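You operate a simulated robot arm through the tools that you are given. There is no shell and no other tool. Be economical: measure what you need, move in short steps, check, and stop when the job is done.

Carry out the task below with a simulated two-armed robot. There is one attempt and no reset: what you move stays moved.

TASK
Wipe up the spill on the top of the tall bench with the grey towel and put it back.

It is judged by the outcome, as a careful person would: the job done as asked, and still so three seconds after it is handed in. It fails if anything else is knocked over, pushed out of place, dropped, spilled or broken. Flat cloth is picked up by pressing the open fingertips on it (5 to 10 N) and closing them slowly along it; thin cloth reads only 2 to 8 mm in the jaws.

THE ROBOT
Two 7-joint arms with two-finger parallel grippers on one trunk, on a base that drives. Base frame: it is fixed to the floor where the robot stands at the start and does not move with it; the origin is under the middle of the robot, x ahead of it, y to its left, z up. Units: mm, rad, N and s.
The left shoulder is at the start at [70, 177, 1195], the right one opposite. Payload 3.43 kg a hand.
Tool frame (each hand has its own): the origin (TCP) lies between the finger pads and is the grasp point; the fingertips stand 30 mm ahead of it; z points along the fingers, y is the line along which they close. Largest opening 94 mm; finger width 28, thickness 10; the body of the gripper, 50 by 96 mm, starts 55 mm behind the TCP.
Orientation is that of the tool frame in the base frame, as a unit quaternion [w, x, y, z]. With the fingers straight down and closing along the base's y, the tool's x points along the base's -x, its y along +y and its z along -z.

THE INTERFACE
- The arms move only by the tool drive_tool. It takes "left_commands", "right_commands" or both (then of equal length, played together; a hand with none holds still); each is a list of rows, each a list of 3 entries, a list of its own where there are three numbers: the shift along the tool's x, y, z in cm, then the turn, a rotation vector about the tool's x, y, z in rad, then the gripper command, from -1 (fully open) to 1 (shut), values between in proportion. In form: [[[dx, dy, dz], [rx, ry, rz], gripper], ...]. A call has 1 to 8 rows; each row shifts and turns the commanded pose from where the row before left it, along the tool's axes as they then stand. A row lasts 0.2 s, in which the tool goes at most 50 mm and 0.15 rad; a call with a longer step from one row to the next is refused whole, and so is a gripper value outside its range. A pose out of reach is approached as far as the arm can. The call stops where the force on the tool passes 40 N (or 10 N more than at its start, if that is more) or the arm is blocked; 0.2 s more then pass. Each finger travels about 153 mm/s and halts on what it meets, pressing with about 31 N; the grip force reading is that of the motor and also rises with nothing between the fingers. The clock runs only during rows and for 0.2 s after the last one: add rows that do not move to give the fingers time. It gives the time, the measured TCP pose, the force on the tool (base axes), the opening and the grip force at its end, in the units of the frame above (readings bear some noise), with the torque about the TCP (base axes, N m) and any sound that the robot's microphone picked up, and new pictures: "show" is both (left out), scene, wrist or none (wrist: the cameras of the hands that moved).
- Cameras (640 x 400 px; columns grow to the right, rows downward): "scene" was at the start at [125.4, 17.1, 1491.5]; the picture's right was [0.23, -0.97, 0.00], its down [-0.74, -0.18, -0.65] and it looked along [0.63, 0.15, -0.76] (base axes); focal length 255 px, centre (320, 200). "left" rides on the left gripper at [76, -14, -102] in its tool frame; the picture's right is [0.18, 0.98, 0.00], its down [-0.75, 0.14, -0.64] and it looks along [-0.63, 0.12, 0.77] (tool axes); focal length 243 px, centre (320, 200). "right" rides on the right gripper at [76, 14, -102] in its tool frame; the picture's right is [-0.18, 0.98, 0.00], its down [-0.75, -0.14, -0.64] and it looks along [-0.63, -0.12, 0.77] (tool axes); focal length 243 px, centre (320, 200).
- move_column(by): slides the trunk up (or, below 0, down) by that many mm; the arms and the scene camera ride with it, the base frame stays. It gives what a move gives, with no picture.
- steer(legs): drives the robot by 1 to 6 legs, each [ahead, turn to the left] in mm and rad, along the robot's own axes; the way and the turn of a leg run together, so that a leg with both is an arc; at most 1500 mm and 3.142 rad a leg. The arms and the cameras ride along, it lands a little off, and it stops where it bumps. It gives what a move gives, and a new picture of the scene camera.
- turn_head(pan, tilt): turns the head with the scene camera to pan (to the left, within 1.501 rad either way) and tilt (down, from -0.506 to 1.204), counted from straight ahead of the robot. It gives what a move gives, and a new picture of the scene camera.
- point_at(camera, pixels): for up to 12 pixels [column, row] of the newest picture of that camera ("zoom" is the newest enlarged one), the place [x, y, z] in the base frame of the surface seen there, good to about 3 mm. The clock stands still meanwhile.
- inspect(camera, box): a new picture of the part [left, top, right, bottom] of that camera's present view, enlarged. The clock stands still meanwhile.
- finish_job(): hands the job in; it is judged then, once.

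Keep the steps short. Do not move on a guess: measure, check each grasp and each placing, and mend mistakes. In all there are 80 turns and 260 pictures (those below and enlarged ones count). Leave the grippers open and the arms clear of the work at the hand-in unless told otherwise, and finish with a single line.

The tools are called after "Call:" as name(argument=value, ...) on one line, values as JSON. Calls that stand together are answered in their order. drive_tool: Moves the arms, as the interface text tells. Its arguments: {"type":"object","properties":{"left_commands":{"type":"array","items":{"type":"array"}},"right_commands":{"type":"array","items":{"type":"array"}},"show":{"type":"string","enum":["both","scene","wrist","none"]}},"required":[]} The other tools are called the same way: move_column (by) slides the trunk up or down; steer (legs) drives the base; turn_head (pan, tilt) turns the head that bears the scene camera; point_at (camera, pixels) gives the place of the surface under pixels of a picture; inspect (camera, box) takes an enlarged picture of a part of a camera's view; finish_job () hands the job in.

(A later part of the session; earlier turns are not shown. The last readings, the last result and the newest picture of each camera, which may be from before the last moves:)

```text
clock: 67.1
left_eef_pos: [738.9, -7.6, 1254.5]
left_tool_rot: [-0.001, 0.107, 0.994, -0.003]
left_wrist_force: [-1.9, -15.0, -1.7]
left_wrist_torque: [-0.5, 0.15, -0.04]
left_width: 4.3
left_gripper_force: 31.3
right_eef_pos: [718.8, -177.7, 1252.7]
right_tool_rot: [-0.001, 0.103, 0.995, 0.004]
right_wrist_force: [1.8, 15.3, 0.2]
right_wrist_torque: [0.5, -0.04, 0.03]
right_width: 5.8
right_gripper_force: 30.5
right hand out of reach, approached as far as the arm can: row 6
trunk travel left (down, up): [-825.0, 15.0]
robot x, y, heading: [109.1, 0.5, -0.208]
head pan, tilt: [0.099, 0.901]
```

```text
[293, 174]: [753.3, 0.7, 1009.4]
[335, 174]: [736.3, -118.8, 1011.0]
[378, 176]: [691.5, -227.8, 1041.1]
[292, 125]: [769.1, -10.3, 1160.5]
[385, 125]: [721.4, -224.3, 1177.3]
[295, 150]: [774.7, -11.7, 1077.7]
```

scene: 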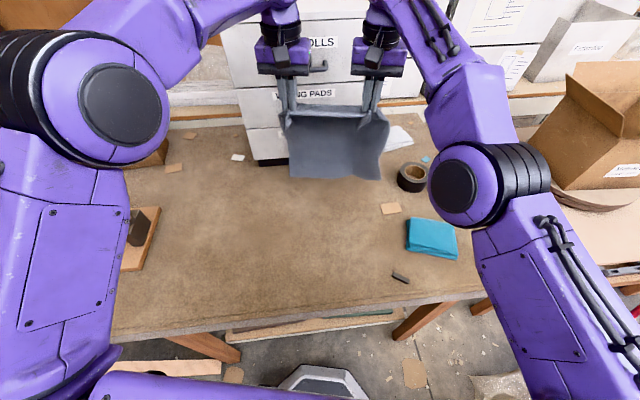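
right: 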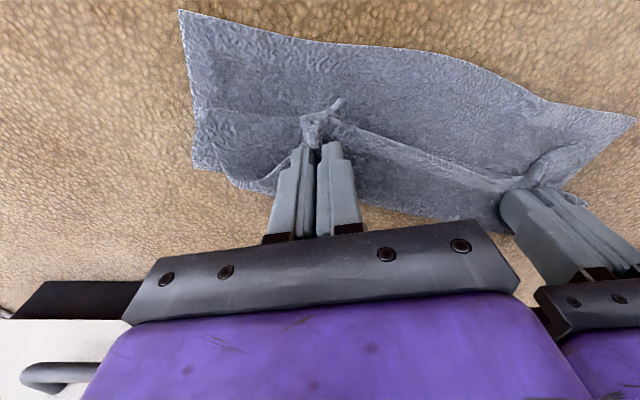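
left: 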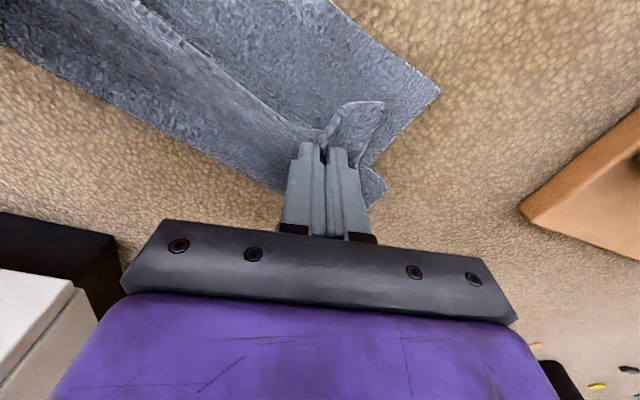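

The bottom edge hangs at x ≈ 700–753, but it should land near x ≈ 785. A base step forward would do it, so I'll check the drawer handles' clearance first.

Call:
inspect(camera="scene", box=[220, 20, 460, 170])

Call:
point_at(camera="zoom", pixels=[[275, 115], [60, 170], [180, 120], [55, 60], [110, 60], [90, 375], [265, 128], [430, 130]])

```text
2.67 times, centred on (340, 95) of scene
```

zoom: 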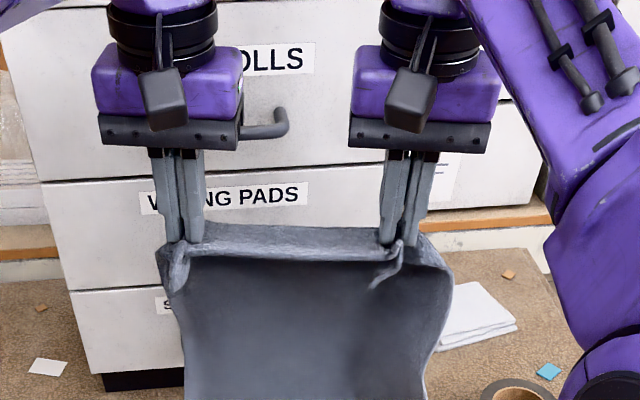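

```text
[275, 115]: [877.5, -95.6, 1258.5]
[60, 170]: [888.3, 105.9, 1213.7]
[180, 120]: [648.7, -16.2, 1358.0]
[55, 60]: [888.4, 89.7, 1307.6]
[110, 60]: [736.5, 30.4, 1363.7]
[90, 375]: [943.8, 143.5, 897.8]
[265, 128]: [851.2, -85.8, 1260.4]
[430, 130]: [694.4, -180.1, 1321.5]
```

The handles reach to x ≈ 850, and the hands' bodies stay about 30 mm short of that with a 45 mm step. I'll drive 45 mm ahead.

Call:
steer(legs=[[45, 0]])

```text
clock: 68.0
left_eef_pos: [775.9, -14.9, 1261.3]
left_tool_rot: [0.005, 0.105, 0.994, -0.001]
left_wrist_force: [-0.6, -18.9, 0.7]
left_wrist_torque: [-0.62, 0.15, -0.05]
left_width: 4.3
left_gripper_force: 30.6
right_eef_pos: [764.2, -187.4, 1262.5]
right_tool_rot: [0.005, 0.104, 0.995, 0.002]
right_wrist_force: [2.4, 19.9, -0.4]
right_wrist_torque: [0.61, -0.01, 0.07]
right_width: 5.8
right_gripper_force: 31.1
trunk travel left (down, up): [-825.0, 15.0]
robot x, y, heading: [155.3, -8.4, -0.206]
head pan, tilt: [0.099, 0.901]
```

scene: 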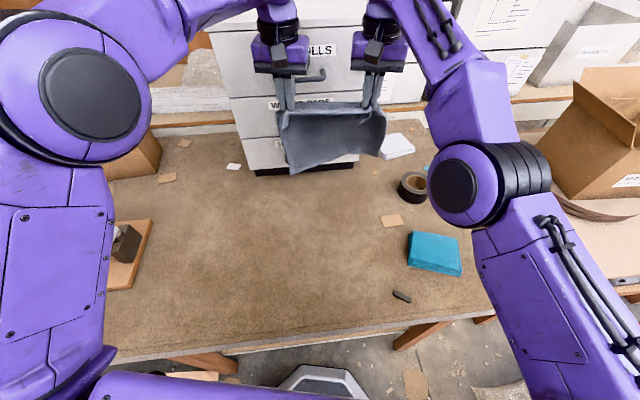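

I'll lower 105 mm straight so the far edge touches, evening the two hands' x, then check.

Call:
drive_tool(left_commands=[[[0.39, 0.17, 2.6], [0, 0, 0], 1], [[0.39, 0.17, 2.6], [0, 0, 0], 1], [[0.39, 0.17, 2.6], [0, 0, 0], 1], [[0.39, 0.17, 2.6], [0, 0, 0], 1]], right_commands=[[[0.05, 0.3, 2.6], [0, 0, 0], 1], [[0.05, 0.3, 2.6], [0, 0, 0], 1], [[0.05, 0.3, 2.6], [0, 0, 0], 1], [[0.05, 0.3, 2.6], [0, 0, 0], 1]], show="scene")

```text
clock: 69.0
left_eef_pos: [759.6, -4.6, 1158.8]
left_tool_rot: [0.006, 0.105, 0.994, 0.0]
left_wrist_force: [-0.1, -7.5, 0.0]
left_wrist_torque: [-0.18, -0.01, 0.08]
left_width: 4.3
left_gripper_force: 30.8
right_eef_pos: [783.5, -172.5, 1166.0]
right_tool_rot: [0.005, 0.103, 0.995, 0.0]
right_wrist_force: [-0.1, 5.8, -0.7]
right_wrist_torque: [0.22, 0.03, 0.12]
right_width: 5.7
right_gripper_force: 30.7
right hand out of reach, approached as far as the arm can: row 1, 2, 3, 4
trunk travel left (down, up): [-825.0, 15.0]
robot x, y, heading: [152.0, -7.3, -0.209]
head pan, tilt: [0.099, 0.901]
```

scene: 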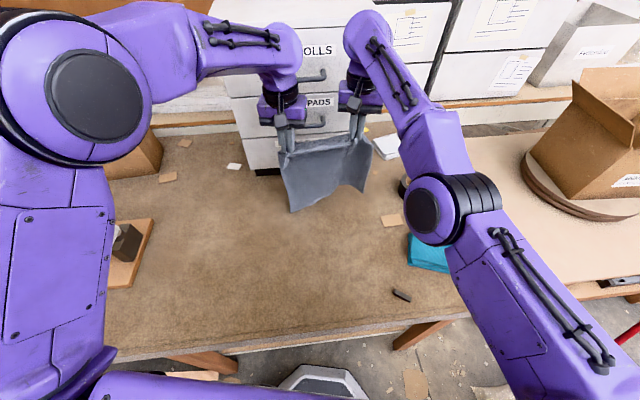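

The right hand now has x = 783 and the left 760. I'll see where the bottom edge is.

Call:
point_at(camera="scene", pixels=[[295, 207], [330, 195], [365, 188], [285, 165], [370, 160], [330, 160]])

Call:
inspect(camera="scene", box=[240, 100, 440, 225])

```text
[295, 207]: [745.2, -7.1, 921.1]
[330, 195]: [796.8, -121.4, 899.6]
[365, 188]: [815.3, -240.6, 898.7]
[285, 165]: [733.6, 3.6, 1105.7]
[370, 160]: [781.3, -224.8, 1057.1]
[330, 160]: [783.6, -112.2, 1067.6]
```

```text
3.20 times, centred on (340, 162) of scene
```

zoom: 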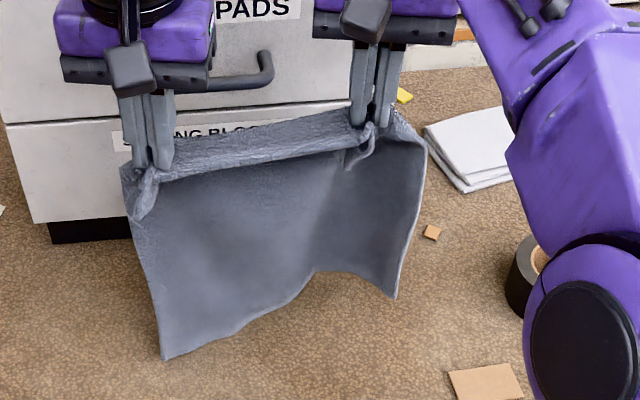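

The left side hangs 20–40 mm nearer. I'll bring the left hand forward 22 mm while lowering both 20 mm, then start the slow arc back towards the robot.

Call:
drive_tool(left_commands=[[[-1.08, 0.22, 0], [0, 0, 0], 1], [[-1.08, 0.22, 0], [0, 0, 0], 1], [[0, 0, 1.0], [0, 0, 0], 1], [[0, 0, 1.0], [0, 0, 0], 1], [[2.15, -0.45, 0.2], [0, 0, 0], 1], [[2.15, -0.45, 0.2], [0, 0, 0], 1], [[2.05, -0.43, 0.6], [0, 0, 0], 1], [[2.05, -0.43, 0.6], [0, 0, 0], 1]], right_commands=[[[0, 0, 0.3], [0, 0, 0], 1], [[0, 0, 0.3], [0, 0, 0], 1], [[0, 0, 1.0], [0, 0, 0], 1], [[0, 0, 1.0], [0, 0, 0], 1], [[2.15, -0.45, 0.2], [0, 0, 0], 1], [[2.15, -0.45, 0.2], [0, 0, 0], 1], [[2.05, -0.43, 0.6], [0, 0, 0], 1], [[2.05, -0.43, 0.6], [0, 0, 0], 1]], show="scene")

```text
clock: 70.8
left_eef_pos: [694.0, -6.1, 1125.6]
left_tool_rot: [0.011, 0.105, 0.994, -0.005]
left_wrist_force: [17.6, -29.5, 2.6]
left_wrist_torque: [-0.94, -0.58, 0.06]
left_width: 4.3
left_gripper_force: 31.1
right_eef_pos: [784.0, -162.5, 1139.8]
right_tool_rot: [0.006, 0.101, 0.995, 0.003]
right_wrist_force: [-18.2, 28.2, -2.5]
right_wrist_torque: [0.9, 0.52, 0.15]
right_width: 6.0
right_gripper_force: 30.9
right hand out of reach, approached as far as the arm can: row 4, 5, 6, 7, 8
trunk travel left (down, up): [-825.0, 15.0]
robot x, y, heading: [155.3, -8.7, -0.212]
head pan, tilt: [0.099, 0.901]
```

scene: 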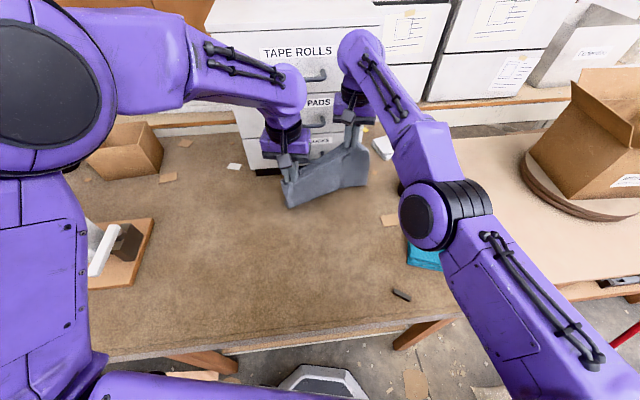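

The right arm stalled at its reach limit and the towel is now taut (about 34 N). I'll bring the left hand forward again first to ease it, holding the right still.

Call:
drive_tool(left_commands=[[[-2, 0.2, 0], [0, 0, 0], 1], [[-2, 0.2, 0], [0, 0, 0], 1], [[-2, 0.2, 0], [0, 0, 0], 1]], show="none")

```text
clock: 71.6
left_eef_pos: [756.4, -9.8, 1123.4]
left_tool_rot: [0.005, 0.105, 0.994, 0.002]
left_wrist_force: [0.2, -0.2, 0.2]
left_wrist_torque: [-0.02, -0.02, 0.08]
left_width: 4.2
left_gripper_force: 30.6
right_eef_pos: [786.3, -166.6, 1139.4]
right_tool_rot: [0.007, 0.104, 0.995, -0.002]
right_wrist_force: [0.3, -0.3, -0.8]
right_wrist_torque: [0.0, 0.0, 0.06]
right_width: 5.5
right_gripper_force: 31.2
trunk travel left (down, up): [-825.0, 15.0]
robot x, y, heading: [156.6, -10.1, -0.21]
head pan, tilt: [0.099, 0.901]
```

Tension is released. Now I'll move only the right hand back in small steps, to see if it responds.

Call:
drive_tool(right_commands=[[[1.5, -0.3, -0.3], [0, 0, 0], 1], [[1.5, -0.3, 0], [0, 0, 0], 1]], show="none")

```text
clock: 72.2
left_eef_pos: [756.7, -11.7, 1124.0]
left_tool_rot: [0.006, 0.104, 0.995, 0.0]
left_wrist_force: [0.8, -0.1, 0.1]
left_wrist_torque: [-0.01, 0.0, 0.05]
left_width: 4.1
left_gripper_force: 31.2
right_eef_pos: [786.0, -164.3, 1142.0]
right_tool_rot: [0.007, 0.103, 0.995, 0.001]
right_wrist_force: [0.4, 1.0, -0.2]
right_wrist_torque: [0.0, 0.06, 0.1]
right_width: 5.7
right_gripper_force: 31.2
right hand out of reach, approached as far as the arm can: row 1, 2
trunk travel left (down, up): [-825.0, 15.0]
robot x, y, heading: [155.6, -9.8, -0.208]
head pan, tilt: [0.099, 0.901]
```

It answers in z but not in x, which looks like an arm stretched straight. I'll try to unlock it with a small tilt (wrist towards the robot) and a lift.

Call:
drive_tool(right_commands=[[[0, 0, -0.5], [0, -0.08, 0], 1], [[0, 0, -0.5], [0, -0.08, 0], 1], [[0, 0, 0], [0, 0, 0], 1]], show="scene")

```text
clock: 73.0
left_eef_pos: [756.1, -10.0, 1125.2]
left_tool_rot: [0.007, 0.105, 0.994, -0.001]
left_wrist_force: [0.7, -0.3, 0.9]
left_wrist_torque: [-0.03, -0.04, 0.09]
left_width: 3.8
left_gripper_force: 30.9
right_eef_pos: [811.1, -160.0, 1155.9]
right_tool_rot: [0.086, 0.103, 0.991, -0.008]
right_wrist_force: [-0.9, 1.2, -0.4]
right_wrist_torque: [0.02, 0.02, 0.11]
right_width: 5.7
right_gripper_force: 30.8
right hand out of reach, approached as far as the arm can: row 1, 2
trunk travel left (down, up): [-825.0, 15.0]
robot x, y, heading: [154.9, -10.5, -0.206]
head pan, tilt: [0.099, 0.901]
```

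scene: 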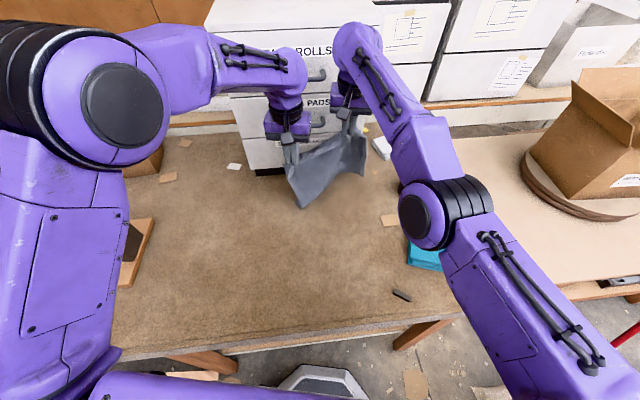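

That moved only the fingers, so I'll undo the tilt and see whether the arm then comes back by itself.

Call:
drive_tool(right_commands=[[[0, 0, 0], [0, 0.08, 0], 1], [[0, 0, 0], [0, 0.08, 0], 1], [[0, -0.5, -0.5], [0, 0, 0], 1], [[0, -0.5, -0.5], [0, 0, 0], 1]], show="none")

```text
clock: 74.0
left_eef_pos: [755.7, -14.3, 1125.9]
left_tool_rot: [0.008, 0.105, 0.994, -0.004]
left_wrist_force: [4.2, -29.2, 6.4]
left_wrist_torque: [-0.96, -0.16, -0.08]
left_width: 4.6
left_gripper_force: 31.2
right_eef_pos: [784.2, -185.6, 1160.9]
right_tool_rot: [0.006, 0.102, 0.995, 0.003]
right_wrist_force: [-4.6, 27.9, -7.3]
right_wrist_torque: [0.87, 0.12, 0.03]
right_width: 6.2
right_gripper_force: 30.8
right hand out of reach, approached as far as the arm can: row 1, 2
trunk travel left (down, up): [-825.0, 15.0]
robot x, y, heading: [153.9, -11.5, -0.21]
head pan, tilt: [0.099, 0.901]
```

Rows 3 and 4 were accepted, but tension is 29 N. I'll ease the right hand inward and back now.

Call:
drive_tool(right_commands=[[[0.5, 0.6, -0.5], [0, 0, 0], 1], [[1, 0.6, -0.3], [0, 0, 0], 1], [[1, 0, 0], [0, 0, 0], 1]], show="none")

```text
clock: 74.8
left_eef_pos: [757.3, -9.8, 1123.4]
left_tool_rot: [0.006, 0.104, 0.995, 0.002]
left_wrist_force: [0.9, -7.7, 1.7]
left_wrist_torque: [-0.25, -0.06, 0.04]
left_width: 3.9
left_gripper_force: 30.7
right_eef_pos: [780.6, -169.5, 1172.1]
right_tool_rot: [0.007, 0.104, 0.995, -0.001]
right_wrist_force: [-1.2, 7.3, -2.9]
right_wrist_torque: [0.24, 0.01, 0.07]
right_width: 5.6
right_gripper_force: 31.1
right hand out of reach, approached as far as the arm can: row 2, 3
trunk travel left (down, up): [-825.0, 15.0]
robot x, y, heading: [153.6, -15.2, -0.214]
head pan, tilt: [0.099, 0.901]
```

The limit is the right arm reaching inward across its own middle (y' ≈ -20 in the robot's frame). I'll raise both hands 40 mm and turn the base 0.1 rad left, which takes the right arm off that limit.

Call:
drive_tool(left_commands=[[[0, 0, -3.5], [0, 0, 0], 1], [[0, 0, -3.5], [0, 0, 0], 1]], right_commands=[[[0, -0.2, -1.1], [0, 0, 0], 1], [[0, 0, -1.1], [0, 0, 0], 1]], show="none")

Call:
steer(legs=[[0, 0.1]])

```text
clock: 75.4
left_eef_pos: [751.4, -10.7, 1195.9]
left_tool_rot: [0.006, 0.104, 0.995, 0.001]
left_wrist_force: [-0.5, 0.7, -0.7]
left_wrist_torque: [-0.02, 0.0, 0.08]
left_width: 4.2
left_gripper_force: 30.6
right_eef_pos: [776.5, -171.1, 1196.3]
right_tool_rot: [0.009, 0.104, 0.994, 0.0]
right_wrist_force: [-0.2, 1.0, 0.0]
right_wrist_torque: [-0.01, -0.02, 0.1]
right_width: 5.8
right_gripper_force: 30.6
trunk travel left (down, up): [-825.0, 15.0]
robot x, y, heading: [152.9, -8.5, -0.206]
head pan, tilt: [0.099, 0.901]
```

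```text
clock: 76.3
left_eef_pos: [752.1, 45.1, 1193.0]
left_tool_rot: [0.006, 0.056, 0.998, 0.001]
left_wrist_force: [1.1, -0.2, -0.1]
left_wrist_torque: [0.0, 0.0, -0.01]
left_width: 4.1
left_gripper_force: 30.7
right_eef_pos: [792.1, -112.8, 1194.3]
right_tool_rot: [0.007, 0.055, 0.998, 0.002]
right_wrist_force: [0.5, -0.8, 0.5]
right_wrist_torque: [0.05, 0.04, -0.08]
right_width: 5.7
right_gripper_force: 30.7
trunk travel left (down, up): [-825.0, 15.0]
robot x, y, heading: [157.6, -6.4, -0.114]
head pan, tilt: [0.099, 0.901]
```

scene: 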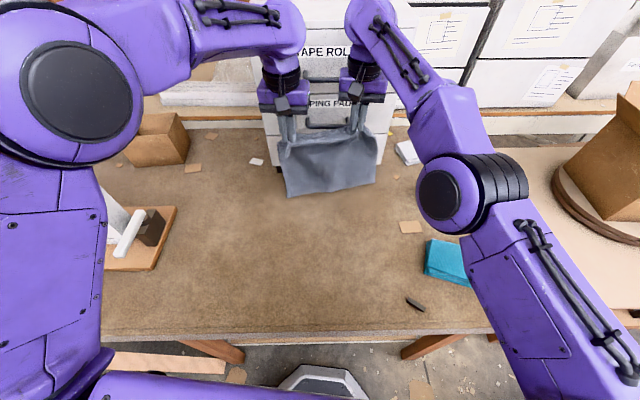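

Now I'll line both hands up at x ≈ 776: left y = -3, right y = -172.

Call:
drive_tool(left_commands=[[[-0.78, -1.12, 0], [0, 0, 0], 1], [[-0.78, -1.12, 0], [0, 0, 0], 1], [[-0.78, -1.12, 0], [0, 0, 0], 1], [[-0.78, -1.12, 0], [0, 0, 0], 1]], right_commands=[[[0.25, -1.51, 0], [0, 0, 0], 1], [[0.25, -1.51, 0], [0, 0, 0], 1], [[0.25, -1.51, 0], [0, 0, 0], 1], [[0.25, -1.51, 0], [0, 0, 0], 1]], show="scene")

```text
clock: 77.3
left_eef_pos: [777.9, -2.6, 1195.0]
left_tool_rot: [0.006, 0.056, 0.998, 0.001]
left_wrist_force: [-0.6, -4.6, 0.0]
left_wrist_torque: [-0.13, 0.0, -0.08]
left_width: 3.8
left_gripper_force: 31.0
right_eef_pos: [775.0, -168.5, 1194.9]
right_tool_rot: [0.008, 0.055, 0.998, 0.002]
right_wrist_force: [0.6, 3.8, 0.3]
right_wrist_torque: [0.19, 0.03, -0.06]
right_width: 5.5
right_gripper_force: 30.6
trunk travel left (down, up): [-825.0, 15.0]
robot x, y, heading: [152.9, -11.0, -0.114]
head pan, tilt: [0.099, 0.901]
```

scene: 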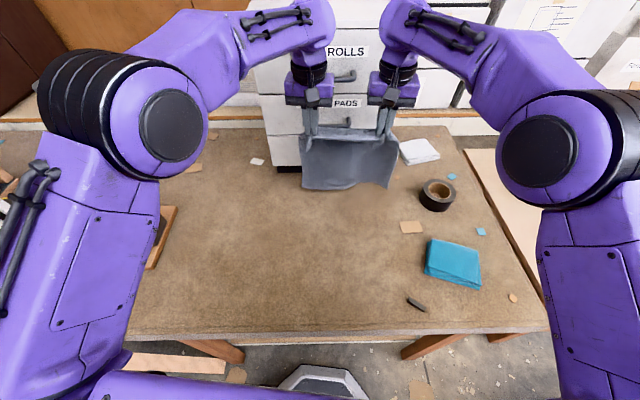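

Both arms are comfortable now. I'll lower 45 mm so the far edge touches, then begin the slow arc back.

Call:
drive_tool(left_commands=[[[0, 0, 2.2], [0, 0, 0], 1], [[0, 0, 2.3], [0, 0, 0], 1], [[2.2, -0.25, 0.2], [0, 0, 0], 1], [[2.2, -0.25, 0.2], [0, 0, 0], 1], [[2.1, -0.24, 0.6], [0, 0, 0], 1], [[2.1, -0.24, 0.6], [0, 0, 0], 1], [[1.95, -0.22, 1.0], [0, 0, 0], 1], [[1.95, -0.22, 1.0], [0, 0, 0], 1]], right_commands=[[[0, 0, 2.2], [0, 0, 0], 1], [[0, 0, 2.3], [0, 0, 0], 1], [[2.2, -0.25, 0.2], [0, 0, 0], 1], [[2.2, -0.25, 0.2], [0, 0, 0], 1], [[2.1, -0.24, 0.6], [0, 0, 0], 1], [[2.1, -0.24, 0.6], [0, 0, 0], 1], [[1.95, -0.22, 1.0], [0, 0, 0], 1], [[1.95, -0.22, 1.0], [0, 0, 0], 1]], show="both")

```text
clock: 79.1
left_eef_pos: [651.5, -0.8, 1113.7]
left_tool_rot: [0.008, 0.057, 0.998, 0.0]
left_wrist_force: [-0.5, -7.5, 0.1]
left_wrist_torque: [-0.2, 0.01, -0.08]
left_width: 4.2
left_gripper_force: 30.7
right_eef_pos: [649.8, -168.4, 1112.2]
right_tool_rot: [0.008, 0.055, 0.998, 0.001]
right_wrist_force: [0.0, 6.3, 0.0]
right_wrist_torque: [0.2, -0.03, -0.07]
right_width: 5.5
right_gripper_force: 30.7
trunk travel left (down, up): [-825.0, 15.0]
robot x, y, heading: [155.0, -8.4, -0.116]
head pan, tilt: [0.099, 0.901]
```

scene: 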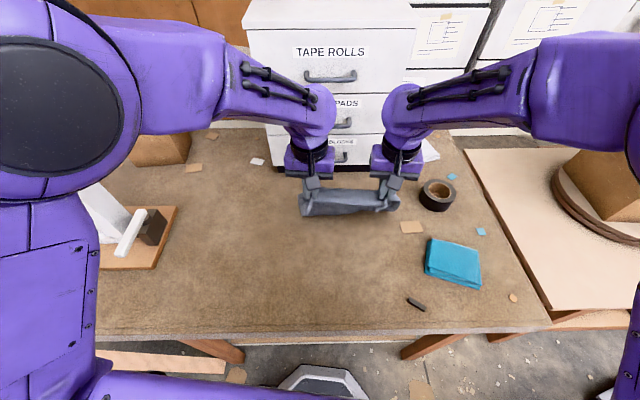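
right: 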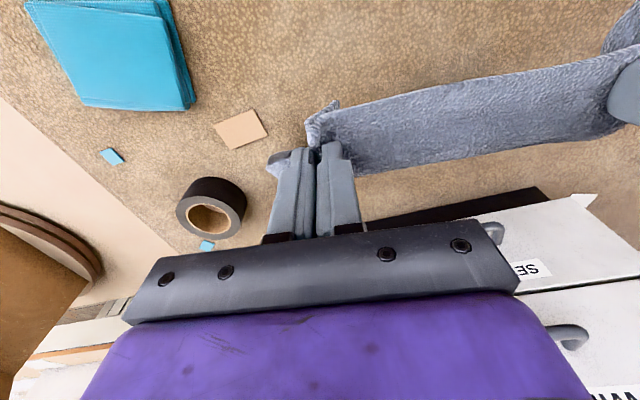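
left: 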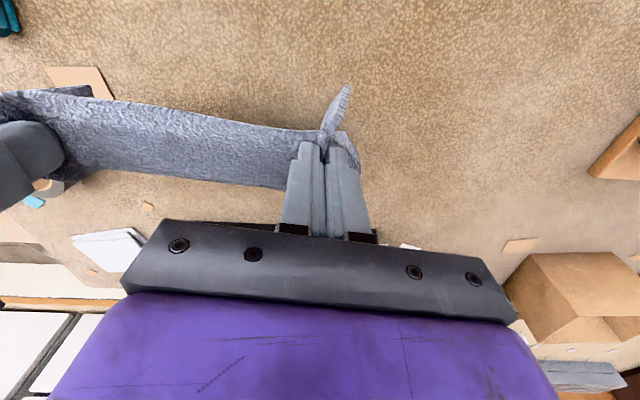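

I need to see whether the far part anchored on the bench or was dragged along.

Call:
inspect(camera="scene", box=[270, 140, 430, 240])

Call:
point_at(camera="zoom", pixels=[[130, 300], [250, 300], [130, 250], [350, 230], [500, 270], [330, 290], [250, 230]])

```text
4.00 times, centred on (350, 190) of scene
```

zoom: 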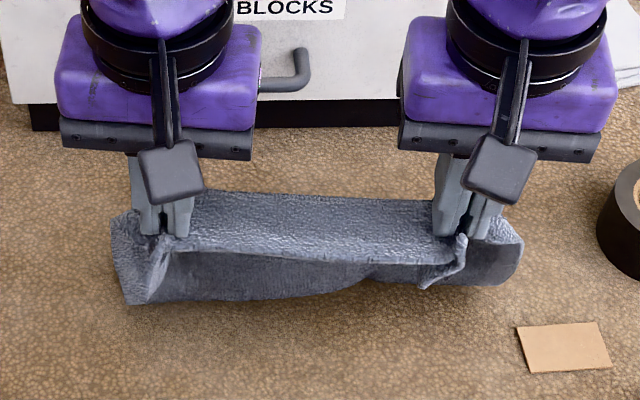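

```text
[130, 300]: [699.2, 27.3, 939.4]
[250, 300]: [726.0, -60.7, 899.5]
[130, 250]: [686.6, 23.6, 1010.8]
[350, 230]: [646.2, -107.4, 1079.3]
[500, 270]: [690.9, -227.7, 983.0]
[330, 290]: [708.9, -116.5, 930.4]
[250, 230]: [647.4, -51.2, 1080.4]
```

The cloth slopes forward from the fingertips to the bench, so it is anchoring. I'll lower 45 mm more and then let the base back off 60 mm, which gives the arms room too.

Call:
drive_tool(left_commands=[[[0.8, -0.1, 1.1], [0, 0, 0], 1], [[0.8, -0.1, 1.1], [0, 0, 0], 1], [[0.8, -0.1, 1.2], [0, 0, 0], 1], [[0, 0, 1.1], [0, 0, 0], 1]], right_commands=[[[0.8, -0.1, 1.1], [0, 0, 0], 1], [[0.8, -0.1, 1.1], [0, 0, 0], 1], [[0.8, -0.1, 1.2], [0, 0, 0], 1], [[0, 0, 1.1], [0, 0, 0], 1]], show="none")

Call:
steer(legs=[[-60, 0]])

Call:
inspect(camera="scene", box=[240, 130, 440, 255])

```text
clock: 80.1
left_eef_pos: [630.1, -0.4, 1067.2]
left_tool_rot: [0.007, 0.056, 0.998, -0.001]
left_wrist_force: [0.1, -7.2, 0.2]
left_wrist_torque: [-0.31, 0.05, -0.09]
left_width: 4.1
left_gripper_force: 30.7
right_eef_pos: [627.2, -168.3, 1065.6]
right_tool_rot: [0.007, 0.055, 0.998, 0.002]
right_wrist_force: [0.4, 8.3, -0.3]
right_wrist_torque: [0.25, -0.05, -0.07]
right_width: 5.9
right_gripper_force: 31.0
trunk travel left (down, up): [-825.0, 15.0]
robot x, y, heading: [149.8, -10.8, -0.112]
head pan, tilt: [0.099, 0.901]
```

```text
clock: 81.1
left_eef_pos: [574.6, 5.2, 1064.8]
left_tool_rot: [0.004, 0.057, 0.998, 0.0]
left_wrist_force: [-0.2, -7.7, -0.7]
left_wrist_torque: [-0.28, 0.07, -0.13]
left_width: 4.3
left_gripper_force: 30.8
right_eef_pos: [571.4, -163.5, 1064.4]
right_tool_rot: [0.006, 0.055, 0.998, 0.002]
right_wrist_force: [1.7, 8.4, -0.5]
right_wrist_torque: [0.3, 0.0, -0.07]
right_width: 5.6
right_gripper_force: 31.5
trunk travel left (down, up): [-825.0, 15.0]
robot x, y, heading: [92.3, -4.7, -0.114]
head pan, tilt: [0.099, 0.901]
```

scene: 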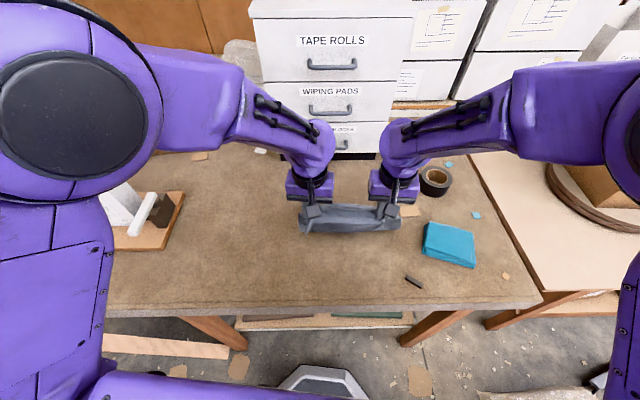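

```text
3.20 times, centred on (340, 192) of scene
```

zoom: 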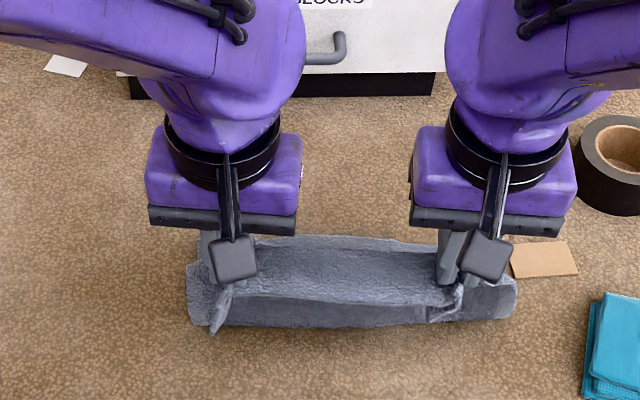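

Let me measure where the visible far border of the cloth lies (zoom row ≈ 238).

Call:
point_at(camera="zoom", pixels=[[350, 232], [350, 242], [350, 260], [350, 295], [350, 315], [210, 325], [500, 310], [350, 150], [350, 330]])

```text
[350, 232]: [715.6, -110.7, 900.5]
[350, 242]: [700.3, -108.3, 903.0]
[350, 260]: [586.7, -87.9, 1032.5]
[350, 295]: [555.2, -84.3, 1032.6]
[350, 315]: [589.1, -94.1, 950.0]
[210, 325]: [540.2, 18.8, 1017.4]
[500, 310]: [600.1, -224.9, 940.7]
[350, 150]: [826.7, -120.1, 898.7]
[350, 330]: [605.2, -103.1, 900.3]
```

The far edge slid to x ≈ 705 instead of 788. I'll lay the towel flat here first, then grip its far corners and draw it about 80 mm forward into place. I'll lower on while backing.

Call:
drive_tool(left_commands=[[[0.6, -0.25, 1.5], [0, 0, 0], 1], [[0.6, -0.25, 1.5], [0, 0, 0], 1], [[0.6, -0.25, 1.5], [0, 0, 0], 1], [[0.6, -0.25, 1.5], [0, 0, 0], 1], [[0.6, -0.25, 1.5], [0, 0, 0], 1], [[0.6, -0.25, 1.5], [0, 0, 0], 1]], right_commands=[[[0.6, -0.28, 1.5], [0, 0, 0], 1], [[0.6, -0.28, 1.5], [0, 0, 0], 1], [[0.6, -0.28, 1.5], [0, 0, 0], 1], [[0.6, -0.28, 1.5], [0, 0, 0], 1], [[0.6, -0.28, 1.5], [0, 0, 0], 1], [[0.6, -0.28, 1.5], [0, 0, 0], 1]], show="none")

Call:
steer(legs=[[-60, 0]])

Call:
inspect(camera="scene", box=[240, 130, 440, 255])

```text
clock: 82.5
left_eef_pos: [539.4, -8.6, 985.1]
left_tool_rot: [0.009, 0.047, 0.999, -0.019]
left_wrist_force: [-1.0, -8.0, -0.1]
left_wrist_torque: [-0.2, 0.01, -0.12]
left_width: 4.3
left_gripper_force: 31.5
right_eef_pos: [531.0, -175.3, 976.1]
right_tool_rot: [0.007, 0.055, 0.998, 0.001]
right_wrist_force: [0.9, 8.0, 0.2]
right_wrist_torque: [0.25, -0.03, -0.07]
right_width: 5.4
right_gripper_force: 31.1
trunk travel left (down, up): [-825.0, 15.0]
robot x, y, heading: [91.1, -3.7, -0.116]
head pan, tilt: [0.099, 0.901]
```

```text
clock: 83.5
left_eef_pos: [483.9, 0.6, 979.0]
left_tool_rot: [0.003, 0.045, 0.999, -0.016]
left_wrist_force: [-0.9, -12.5, -0.4]
left_wrist_torque: [-0.39, 0.06, -0.14]
left_width: 4.4
left_gripper_force: 31.1
right_eef_pos: [476.9, -170.6, 973.7]
right_tool_rot: [0.005, 0.055, 0.998, 0.001]
right_wrist_force: [1.6, 11.7, -0.5]
right_wrist_torque: [0.39, -0.02, -0.1]
right_width: 5.6
right_gripper_force: 30.9
trunk travel left (down, up): [-825.0, 15.0]
robot x, y, heading: [34.7, 2.6, -0.109]
head pan, tilt: [0.099, 0.901]
```

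scene: 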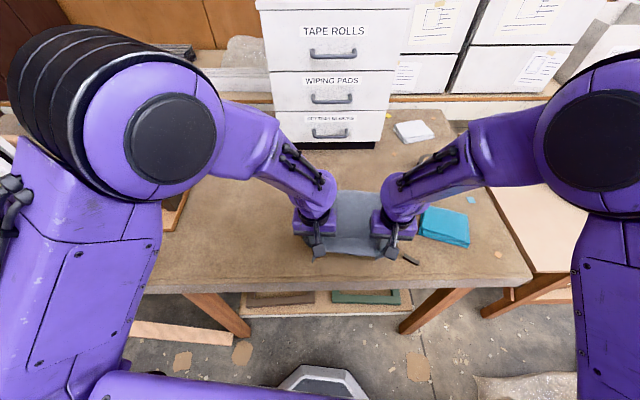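

```text
3.20 times, centred on (340, 192) of scene
```

zoom: 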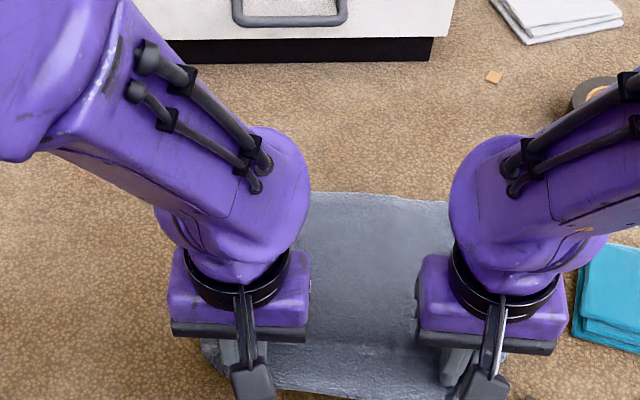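

The towel is spread well now. I'll check where its far edge is.

Call:
point_at(camera="zoom", pixels=[[330, 196], [380, 198], [430, 205], [330, 250], [380, 330], [380, 390], [210, 350], [530, 396]])

```text
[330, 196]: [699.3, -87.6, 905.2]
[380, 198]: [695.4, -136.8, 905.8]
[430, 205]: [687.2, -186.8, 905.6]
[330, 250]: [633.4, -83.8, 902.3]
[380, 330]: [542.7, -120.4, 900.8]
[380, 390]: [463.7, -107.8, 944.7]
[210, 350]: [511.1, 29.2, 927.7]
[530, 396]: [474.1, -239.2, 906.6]
```

Far edge x ≈ 697, flat. I'll lower the hands the last ~38 mm, nudging +y a little to stay clear of the dark stick at (454, -246).

Call:
drive_tool(left_commands=[[[0, 0.2, 1.3], [0, 0, 0], 1], [[0, 0.2, 1.3], [0, 0, 0], 1], [[0, 0.2, 1.0], [0, 0, 0], 1], [[0, 0, 0.4], [0, 0, 0], 1]], right_commands=[[[0, 0.25, 1.2], [0, 0, 0], 1], [[0, 0.25, 1.2], [0, 0, 0], 1], [[0, 0.25, 0.9], [0, 0, 0], 1], [[0, 0, 0.3], [0, 0, 0], 1]], show="wrist")

```text
clock: 84.5
left_eef_pos: [480.9, 5.8, 942.1]
left_tool_rot: [0.005, 0.042, 0.999, -0.017]
left_wrist_force: [-0.5, -6.2, 1.7]
left_wrist_torque: [-0.15, 0.01, -0.11]
left_width: 4.1
left_gripper_force: 30.6
right_eef_pos: [473.8, -161.4, 940.0]
right_tool_rot: [0.008, 0.055, 0.998, 0.002]
right_wrist_force: [0.0, 5.6, 3.7]
right_wrist_torque: [0.24, 0.05, -0.04]
right_width: 5.3
right_gripper_force: 30.6
trunk travel left (down, up): [-825.0, 15.0]
robot x, y, heading: [32.6, 1.7, -0.118]
head pan, tilt: [0.099, 0.901]
```

right: 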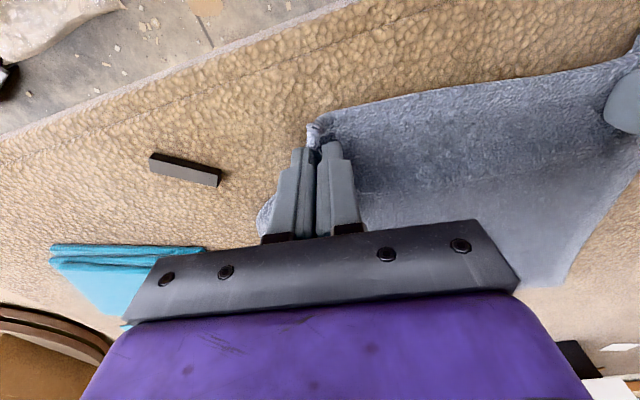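
left: 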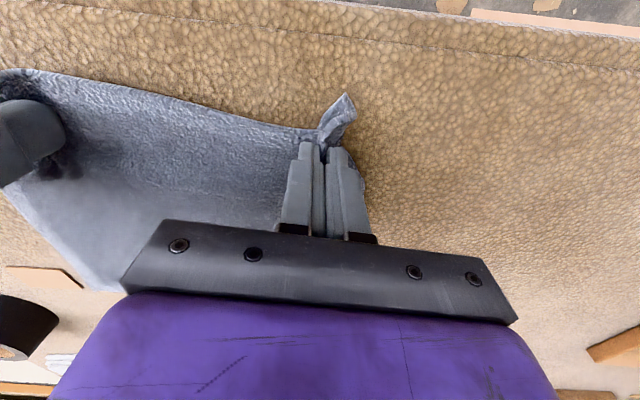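

The towel lies well and clear of the stick. I'll open both hands slowly, which also spreads the corners, then lift straight up.

Call:
drive_tool(left_commands=[[[0, 0, 0.2], [0, 0, 0], 0.8], [[0, 0, 0], [0, 0, 0], 0.6], [[0, 0, 0], [0, 0, 0], 0.4], [[0, 0, 0], [0, 0, 0], 0.2], [[0, 0, 0], [0, 0, 0], 0.1], [[0, 0, -2], [0, 0, 0], 0.1], [[0, 0, -4], [0, 0, 0], 0.1], [[0, 0, -4], [0, 0, 0], 0.1]], right_commands=[[[0, 0, 0], [0, 0, 0], 0.8], [[0, 0, 0], [0, 0, 0], 0.6], [[0, 0, 0], [0, 0, 0], 0.4], [[0, 0, 0], [0, 0, 0], 0.2], [[0, 0, 0], [0, 0, 0], 0.1], [[0, 0, -2], [0, 0, 0], 0.1], [[0, 0, -4], [0, 0, 0], 0.1], [[0, 0, -4], [0, 0, 0], 0.1]], show="both")

```text
clock: 86.2
left_eef_pos: [476.5, 9.3, 1040.0]
left_tool_rot: [0.006, 0.045, 0.999, -0.016]
left_wrist_force: [-0.5, 1.2, -0.1]
left_wrist_torque: [0.01, 0.02, 0.01]
left_width: 42.2
left_gripper_force: 0.1
right_eef_pos: [470.2, -162.9, 1042.4]
right_tool_rot: [0.009, 0.056, 0.998, 0.001]
right_wrist_force: [-0.2, 0.3, 0.2]
right_wrist_torque: [0.0, 0.01, -0.04]
right_width: 42.2
right_gripper_force: 0.3
trunk travel left (down, up): [-825.0, 15.0]
robot x, y, heading: [36.9, 3.6, -0.109]
head pan, tilt: [0.099, 0.901]
```

scene: 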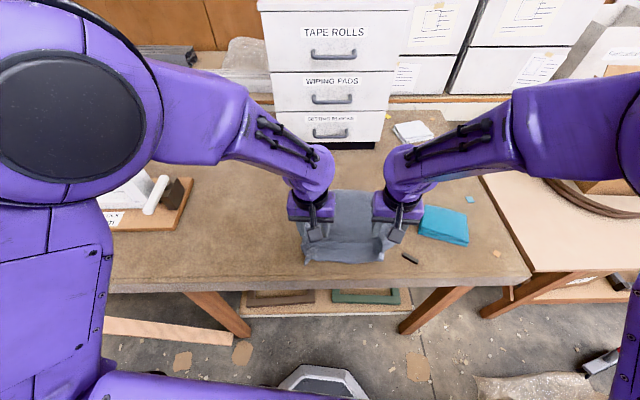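
right: 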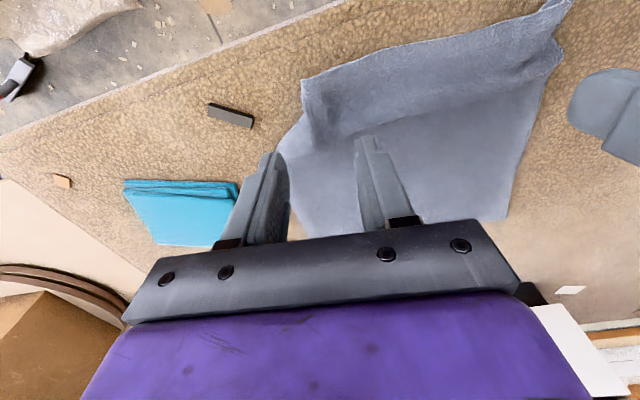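
left: 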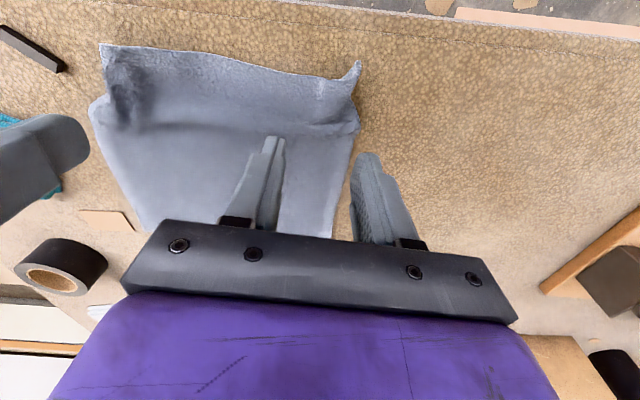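

Released, with a ridge left near the near edge. I'll move the hands apart and up, and look at the towel.

Call:
drive_tool(left_commands=[[[0, 3, -2], [0, 0.0, 0], 0.1], [[0, 4, -2], [0, 0, 0], 0.1], [[0, 4, -2], [0, 0, 0], 0.1], [[0, 4, 0], [0, 0, 0], 0.1]], right_commands=[[[0, -3, -2], [0, 0, 0], 0.1], [[0, -4, -2], [0, 0, 0], 0.1], [[0, -4, -2], [0, 0, 0], 0.1], [[0, -4, 0], [0, 0, 0], 0.1]], show="none")

Call:
steer(legs=[[90, 0]])

Call:
inspect(camera="scene", box=[220, 140, 460, 290])

```text
clock: 87.2
left_eef_pos: [492.3, 162.5, 1093.9]
left_tool_rot: [0.004, 0.044, 0.999, -0.017]
left_wrist_force: [0.7, 0.8, -0.2]
left_wrist_torque: [0.02, -0.03, 0.03]
left_width: 42.3
left_gripper_force: 0.0
right_eef_pos: [453.7, -311.5, 1100.2]
right_tool_rot: [0.007, 0.056, 0.998, 0.002]
right_wrist_force: [-0.2, -1.0, -0.9]
right_wrist_torque: [0.0, -0.02, 0.0]
right_width: 42.5
right_gripper_force: 0.0
trunk travel left (down, up): [-825.0, 15.0]
robot x, y, heading: [36.0, 1.9, -0.112]
head pan, tilt: [0.099, 0.901]
```

```text
clock: 88.3
left_eef_pos: [573.1, 153.9, 1097.6]
left_tool_rot: [0.009, 0.045, 0.999, -0.016]
left_wrist_force: [-0.2, 0.6, 0.1]
left_wrist_torque: [-0.02, -0.04, 0.02]
left_width: 42.2
left_gripper_force: 0.0
right_eef_pos: [535.4, -321.3, 1104.0]
right_tool_rot: [0.012, 0.054, 0.998, 0.001]
right_wrist_force: [-1.6, 0.2, -0.4]
right_wrist_torque: [-0.01, -0.02, 0.03]
right_width: 42.3
right_gripper_force: 0.1
trunk travel left (down, up): [-825.0, 15.0]
robot x, y, heading: [124.5, -6.2, -0.116]
head pan, tilt: [0.099, 0.901]
```

scene: 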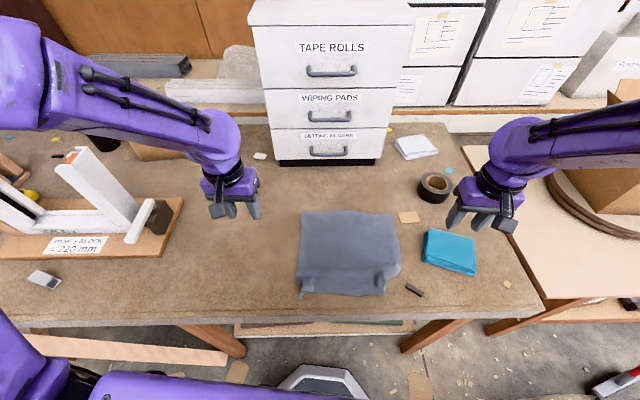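

```text
2.67 times, centred on (340, 215) of scene
```

zoom: 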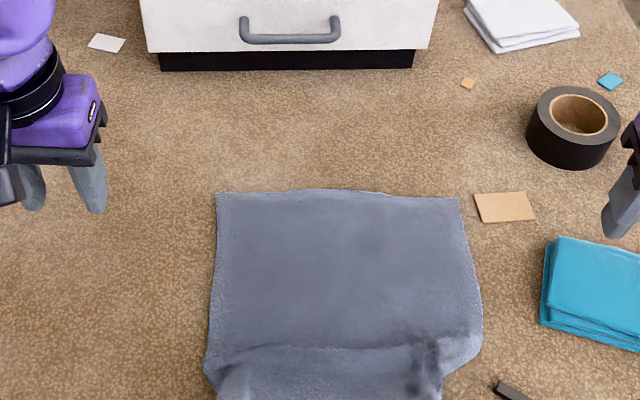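

The far half is flat and neat. I'll measure its corners.

Call:
point_at(camera="scene", pixels=[[303, 213], [350, 213], [391, 215], [301, 240], [397, 245], [399, 270], [300, 285], [384, 290], [340, 291], [414, 289]])

```text
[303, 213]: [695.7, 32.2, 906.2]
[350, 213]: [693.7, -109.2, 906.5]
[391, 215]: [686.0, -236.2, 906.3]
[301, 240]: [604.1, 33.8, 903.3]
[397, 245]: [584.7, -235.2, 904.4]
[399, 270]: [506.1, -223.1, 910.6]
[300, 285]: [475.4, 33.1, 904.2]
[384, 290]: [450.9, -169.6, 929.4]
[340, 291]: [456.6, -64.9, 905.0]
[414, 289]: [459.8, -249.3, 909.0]
```

Far corners are (696, 32) and (686, -236); they belong at x ≈ 788. I'll bring the hands above grip points (668, -6) and (660, -198), straightening the left tool.

Call:
drive_tool(left_commands=[[[0, 0, 0], [-0.032, 0.012, 0.024], 0.1], [[-1.85, -2.47, 1.63], [0, 0, 0], 0.1], [[-1.85, -2.47, 1.63], [0, 0, 0], 0.1], [[-1.85, -2.47, 1.63], [0, 0, 0], 0.1], [[-1.85, -2.47, 1.63], [0, 0, 0], 0.1], [[-1.85, -2.47, 1.63], [0, 0, 0], 0.1], [[-1.85, -2.47, 1.63], [0, 0, 0], 0.1]], right_commands=[[[0, 0, 0], [0, 0, 0], 0.1], [[-1.8, 2.27, 1.73], [0, 0, 0], 0.1], [[-1.8, 2.27, 1.73], [0, 0, 0], 0.1], [[-1.8, 2.27, 1.73], [0, 0, 0], 0.1], [[-1.8, 2.27, 1.73], [0, 0, 0], 0.1], [[-1.8, 2.27, 1.73], [0, 0, 0], 0.1], [[-1.8, 2.27, 1.73], [0, 0, 0], 0.1]], show="wrist")

```text
clock: 90.0
left_eef_pos: [676.5, -7.6, 994.3]
left_tool_rot: [-0.001, 0.056, 0.998, 0.0]
left_wrist_force: [0.1, -0.3, 0.3]
left_wrist_torque: [0.0, 0.02, 0.03]
left_width: 42.6
left_gripper_force: 0.0
right_eef_pos: [666.3, -197.0, 997.4]
right_tool_rot: [0.007, 0.055, 0.998, 0.002]
right_wrist_force: [0.4, 0.7, 1.2]
right_wrist_torque: [-0.01, 0.04, -0.02]
right_width: 42.5
right_gripper_force: 0.0
trunk travel left (down, up): [-825.0, 15.0]
robot x, y, heading: [118.6, -9.6, -0.118]
head pan, tilt: [0.099, 0.901]
```

right: 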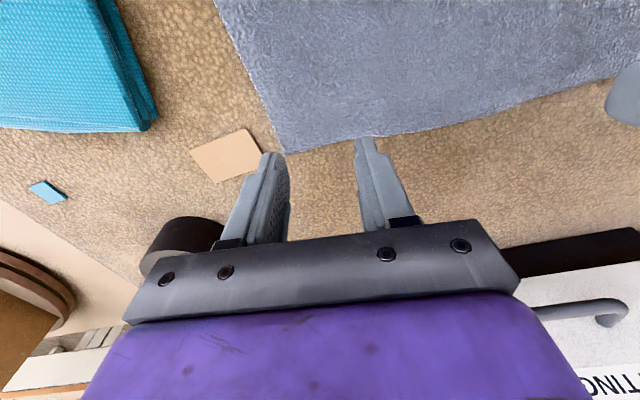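
left: 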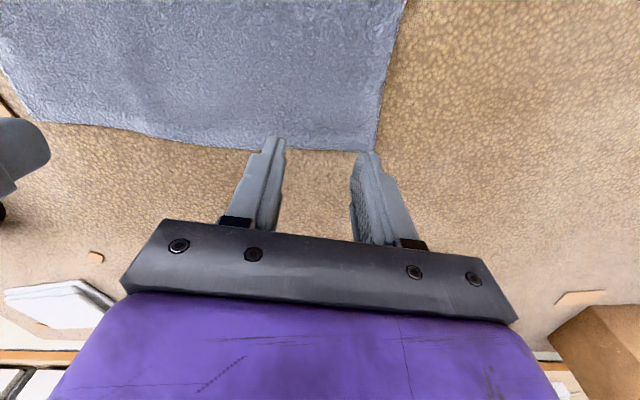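

I'm slightly too far forward. I'll shift back 14 mm and lower to just above the cloth.

Call:
drive_tool(left_commands=[[[0.7, -0.2, 1.5], [0, 0, 0], 0.1], [[0.7, 0, 1.5], [0, 0, 0], 0.1], [[0, 0, 1.5], [0, 0, 0], 0.1], [[0, 0, 0.8], [0, 0, 0], 0.1], [[0, 0, 0.4], [0, 0, 0], 0.1]], right_commands=[[[0.7, 0.4, 1.5], [0, 0, 0], 0.1], [[0.7, 0, 1.5], [0, 0, 0], 0.1], [[0, 0, 1.5], [0, 0, 0], 0.1], [[0, 0, 1.0], [0, 0, 0], 0.1], [[0, 0, 0.5], [0, 0, 0], 0.1]], show="wrist")

```text
clock: 91.2
left_eef_pos: [660.1, -8.0, 939.5]
left_tool_rot: [0.0, 0.056, 0.998, 0.0]
left_wrist_force: [0.2, -0.5, -0.6]
left_wrist_torque: [0.03, 0.01, 0.01]
left_width: 42.3
left_gripper_force: 0.1
right_eef_pos: [654.4, -192.8, 939.2]
right_tool_rot: [0.008, 0.055, 0.998, 0.001]
right_wrist_force: [-0.4, -0.1, 0.9]
right_wrist_torque: [0.03, -0.01, -0.01]
right_width: 42.2
right_gripper_force: 0.1
trunk travel left (down, up): [-825.0, 15.0]
robot x, y, heading: [123.5, -8.8, -0.106]
head pan, tilt: [0.099, 0.901]
```

right: 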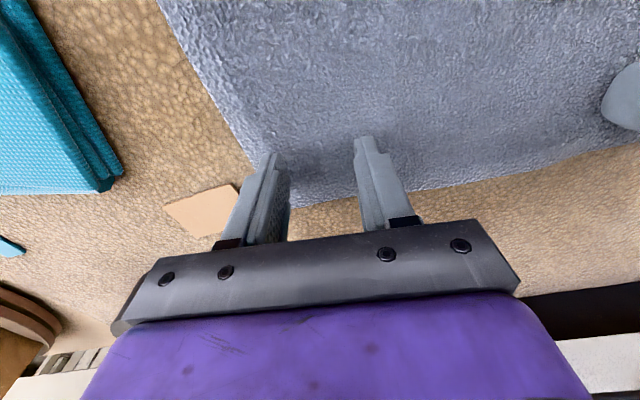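
left: 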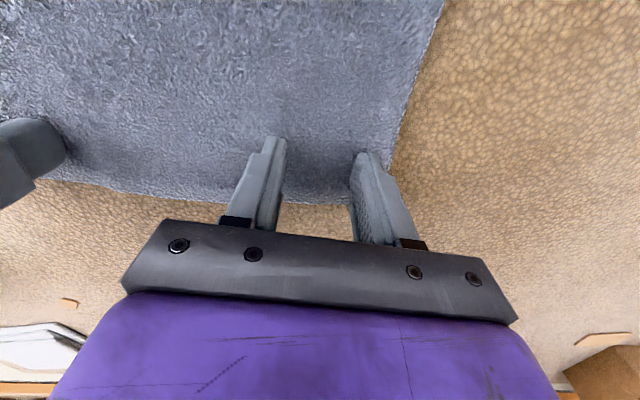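

Fingertips are over both far corners. I'll narrow to about 26 mm so less cloth is gathered, press, and close slowly.

Call:
drive_tool(left_commands=[[[0, 0, 0], [0, 0, 0], 0.45], [[0, 0, 0.3], [0, 0, 0], 0.45], [[0, 0, 0.3], [0, 0, 0], 0.45]], right_commands=[[[0, 0, 0], [0, 0, 0], 0.45], [[0, 0, 0.3], [0, 0, 0], 0.45], [[0, 0, 0.3], [0, 0, 0], 0.45]], show="none")

```text
clock: 92.0
left_eef_pos: [660.6, -8.1, 935.1]
left_tool_rot: [0.0, 0.057, 0.998, 0.0]
left_wrist_force: [1.3, -1.0, 2.1]
left_wrist_torque: [-0.03, -0.09, 0.01]
left_width: 25.9
left_gripper_force: 0.0
right_eef_pos: [654.3, -192.4, 934.4]
right_tool_rot: [0.009, 0.055, 0.998, 0.001]
right_wrist_force: [-0.3, -1.1, 5.9]
right_wrist_torque: [-0.03, -0.01, 0.0]
right_width: 26.2
right_gripper_force: 0.1
trunk travel left (down, up): [-825.0, 15.0]
robot x, y, heading: [124.1, -7.6, -0.112]
head pan, tilt: [0.099, 0.901]
```

Call:
drive_tool(left_commands=[[[0, 0, 0.25], [0, 0, 0], 0.45], [[0, 0, 0], [0, 0, 0], 0.55], [[0, 0, 0], [0, 0, 0], 0.65], [[0, 0, 0], [0, 0, 0], 0.75], [[0, 0, 0], [0, 0, 0], 0.85], [[0, 0, 0], [0, 0, 0], 1], [[0, 0, 0], [0, 0, 0], 1]], right_commands=[[[0, 0, 0.1], [0, 0, 0], 0.45], [[0, 0, 0], [0, 0, 0], 0.55], [[0, 0, 0], [0, 0, 0], 0.65], [[0, 0, 0], [0, 0, 0], 0.75], [[0, 0, 0], [0, 0, 0], 0.85], [[0, 0, 0], [0, 0, 0], 1], [[0, 0, 0], [0, 0, 0], 1]], show="wrist")

```text
clock: 93.5
left_eef_pos: [658.9, -7.6, 933.2]
left_tool_rot: [0.002, 0.057, 0.998, -0.001]
left_wrist_force: [3.5, -2.9, 19.8]
left_wrist_torque: [-0.12, -0.09, 0.0]
left_width: 4.1
left_gripper_force: 31.0
right_eef_pos: [652.2, -192.0, 932.9]
right_tool_rot: [0.01, 0.056, 0.998, 0.002]
right_wrist_force: [0.0, -0.3, 10.5]
right_wrist_torque: [0.04, 0.0, 0.02]
right_width: 0.3
right_gripper_force: 31.2
trunk travel left (down, up): [-825.0, 15.0]
robot x, y, heading: [123.2, -7.2, -0.111]
head pan, tilt: [0.099, 0.901]
```

right: 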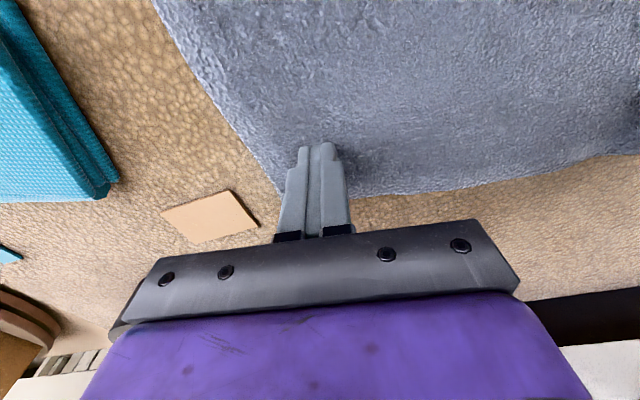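
left: 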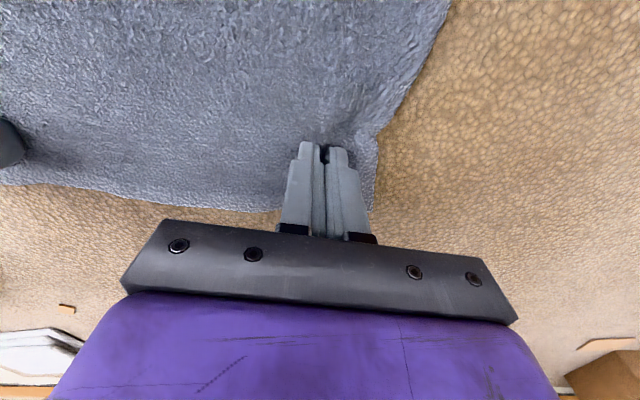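

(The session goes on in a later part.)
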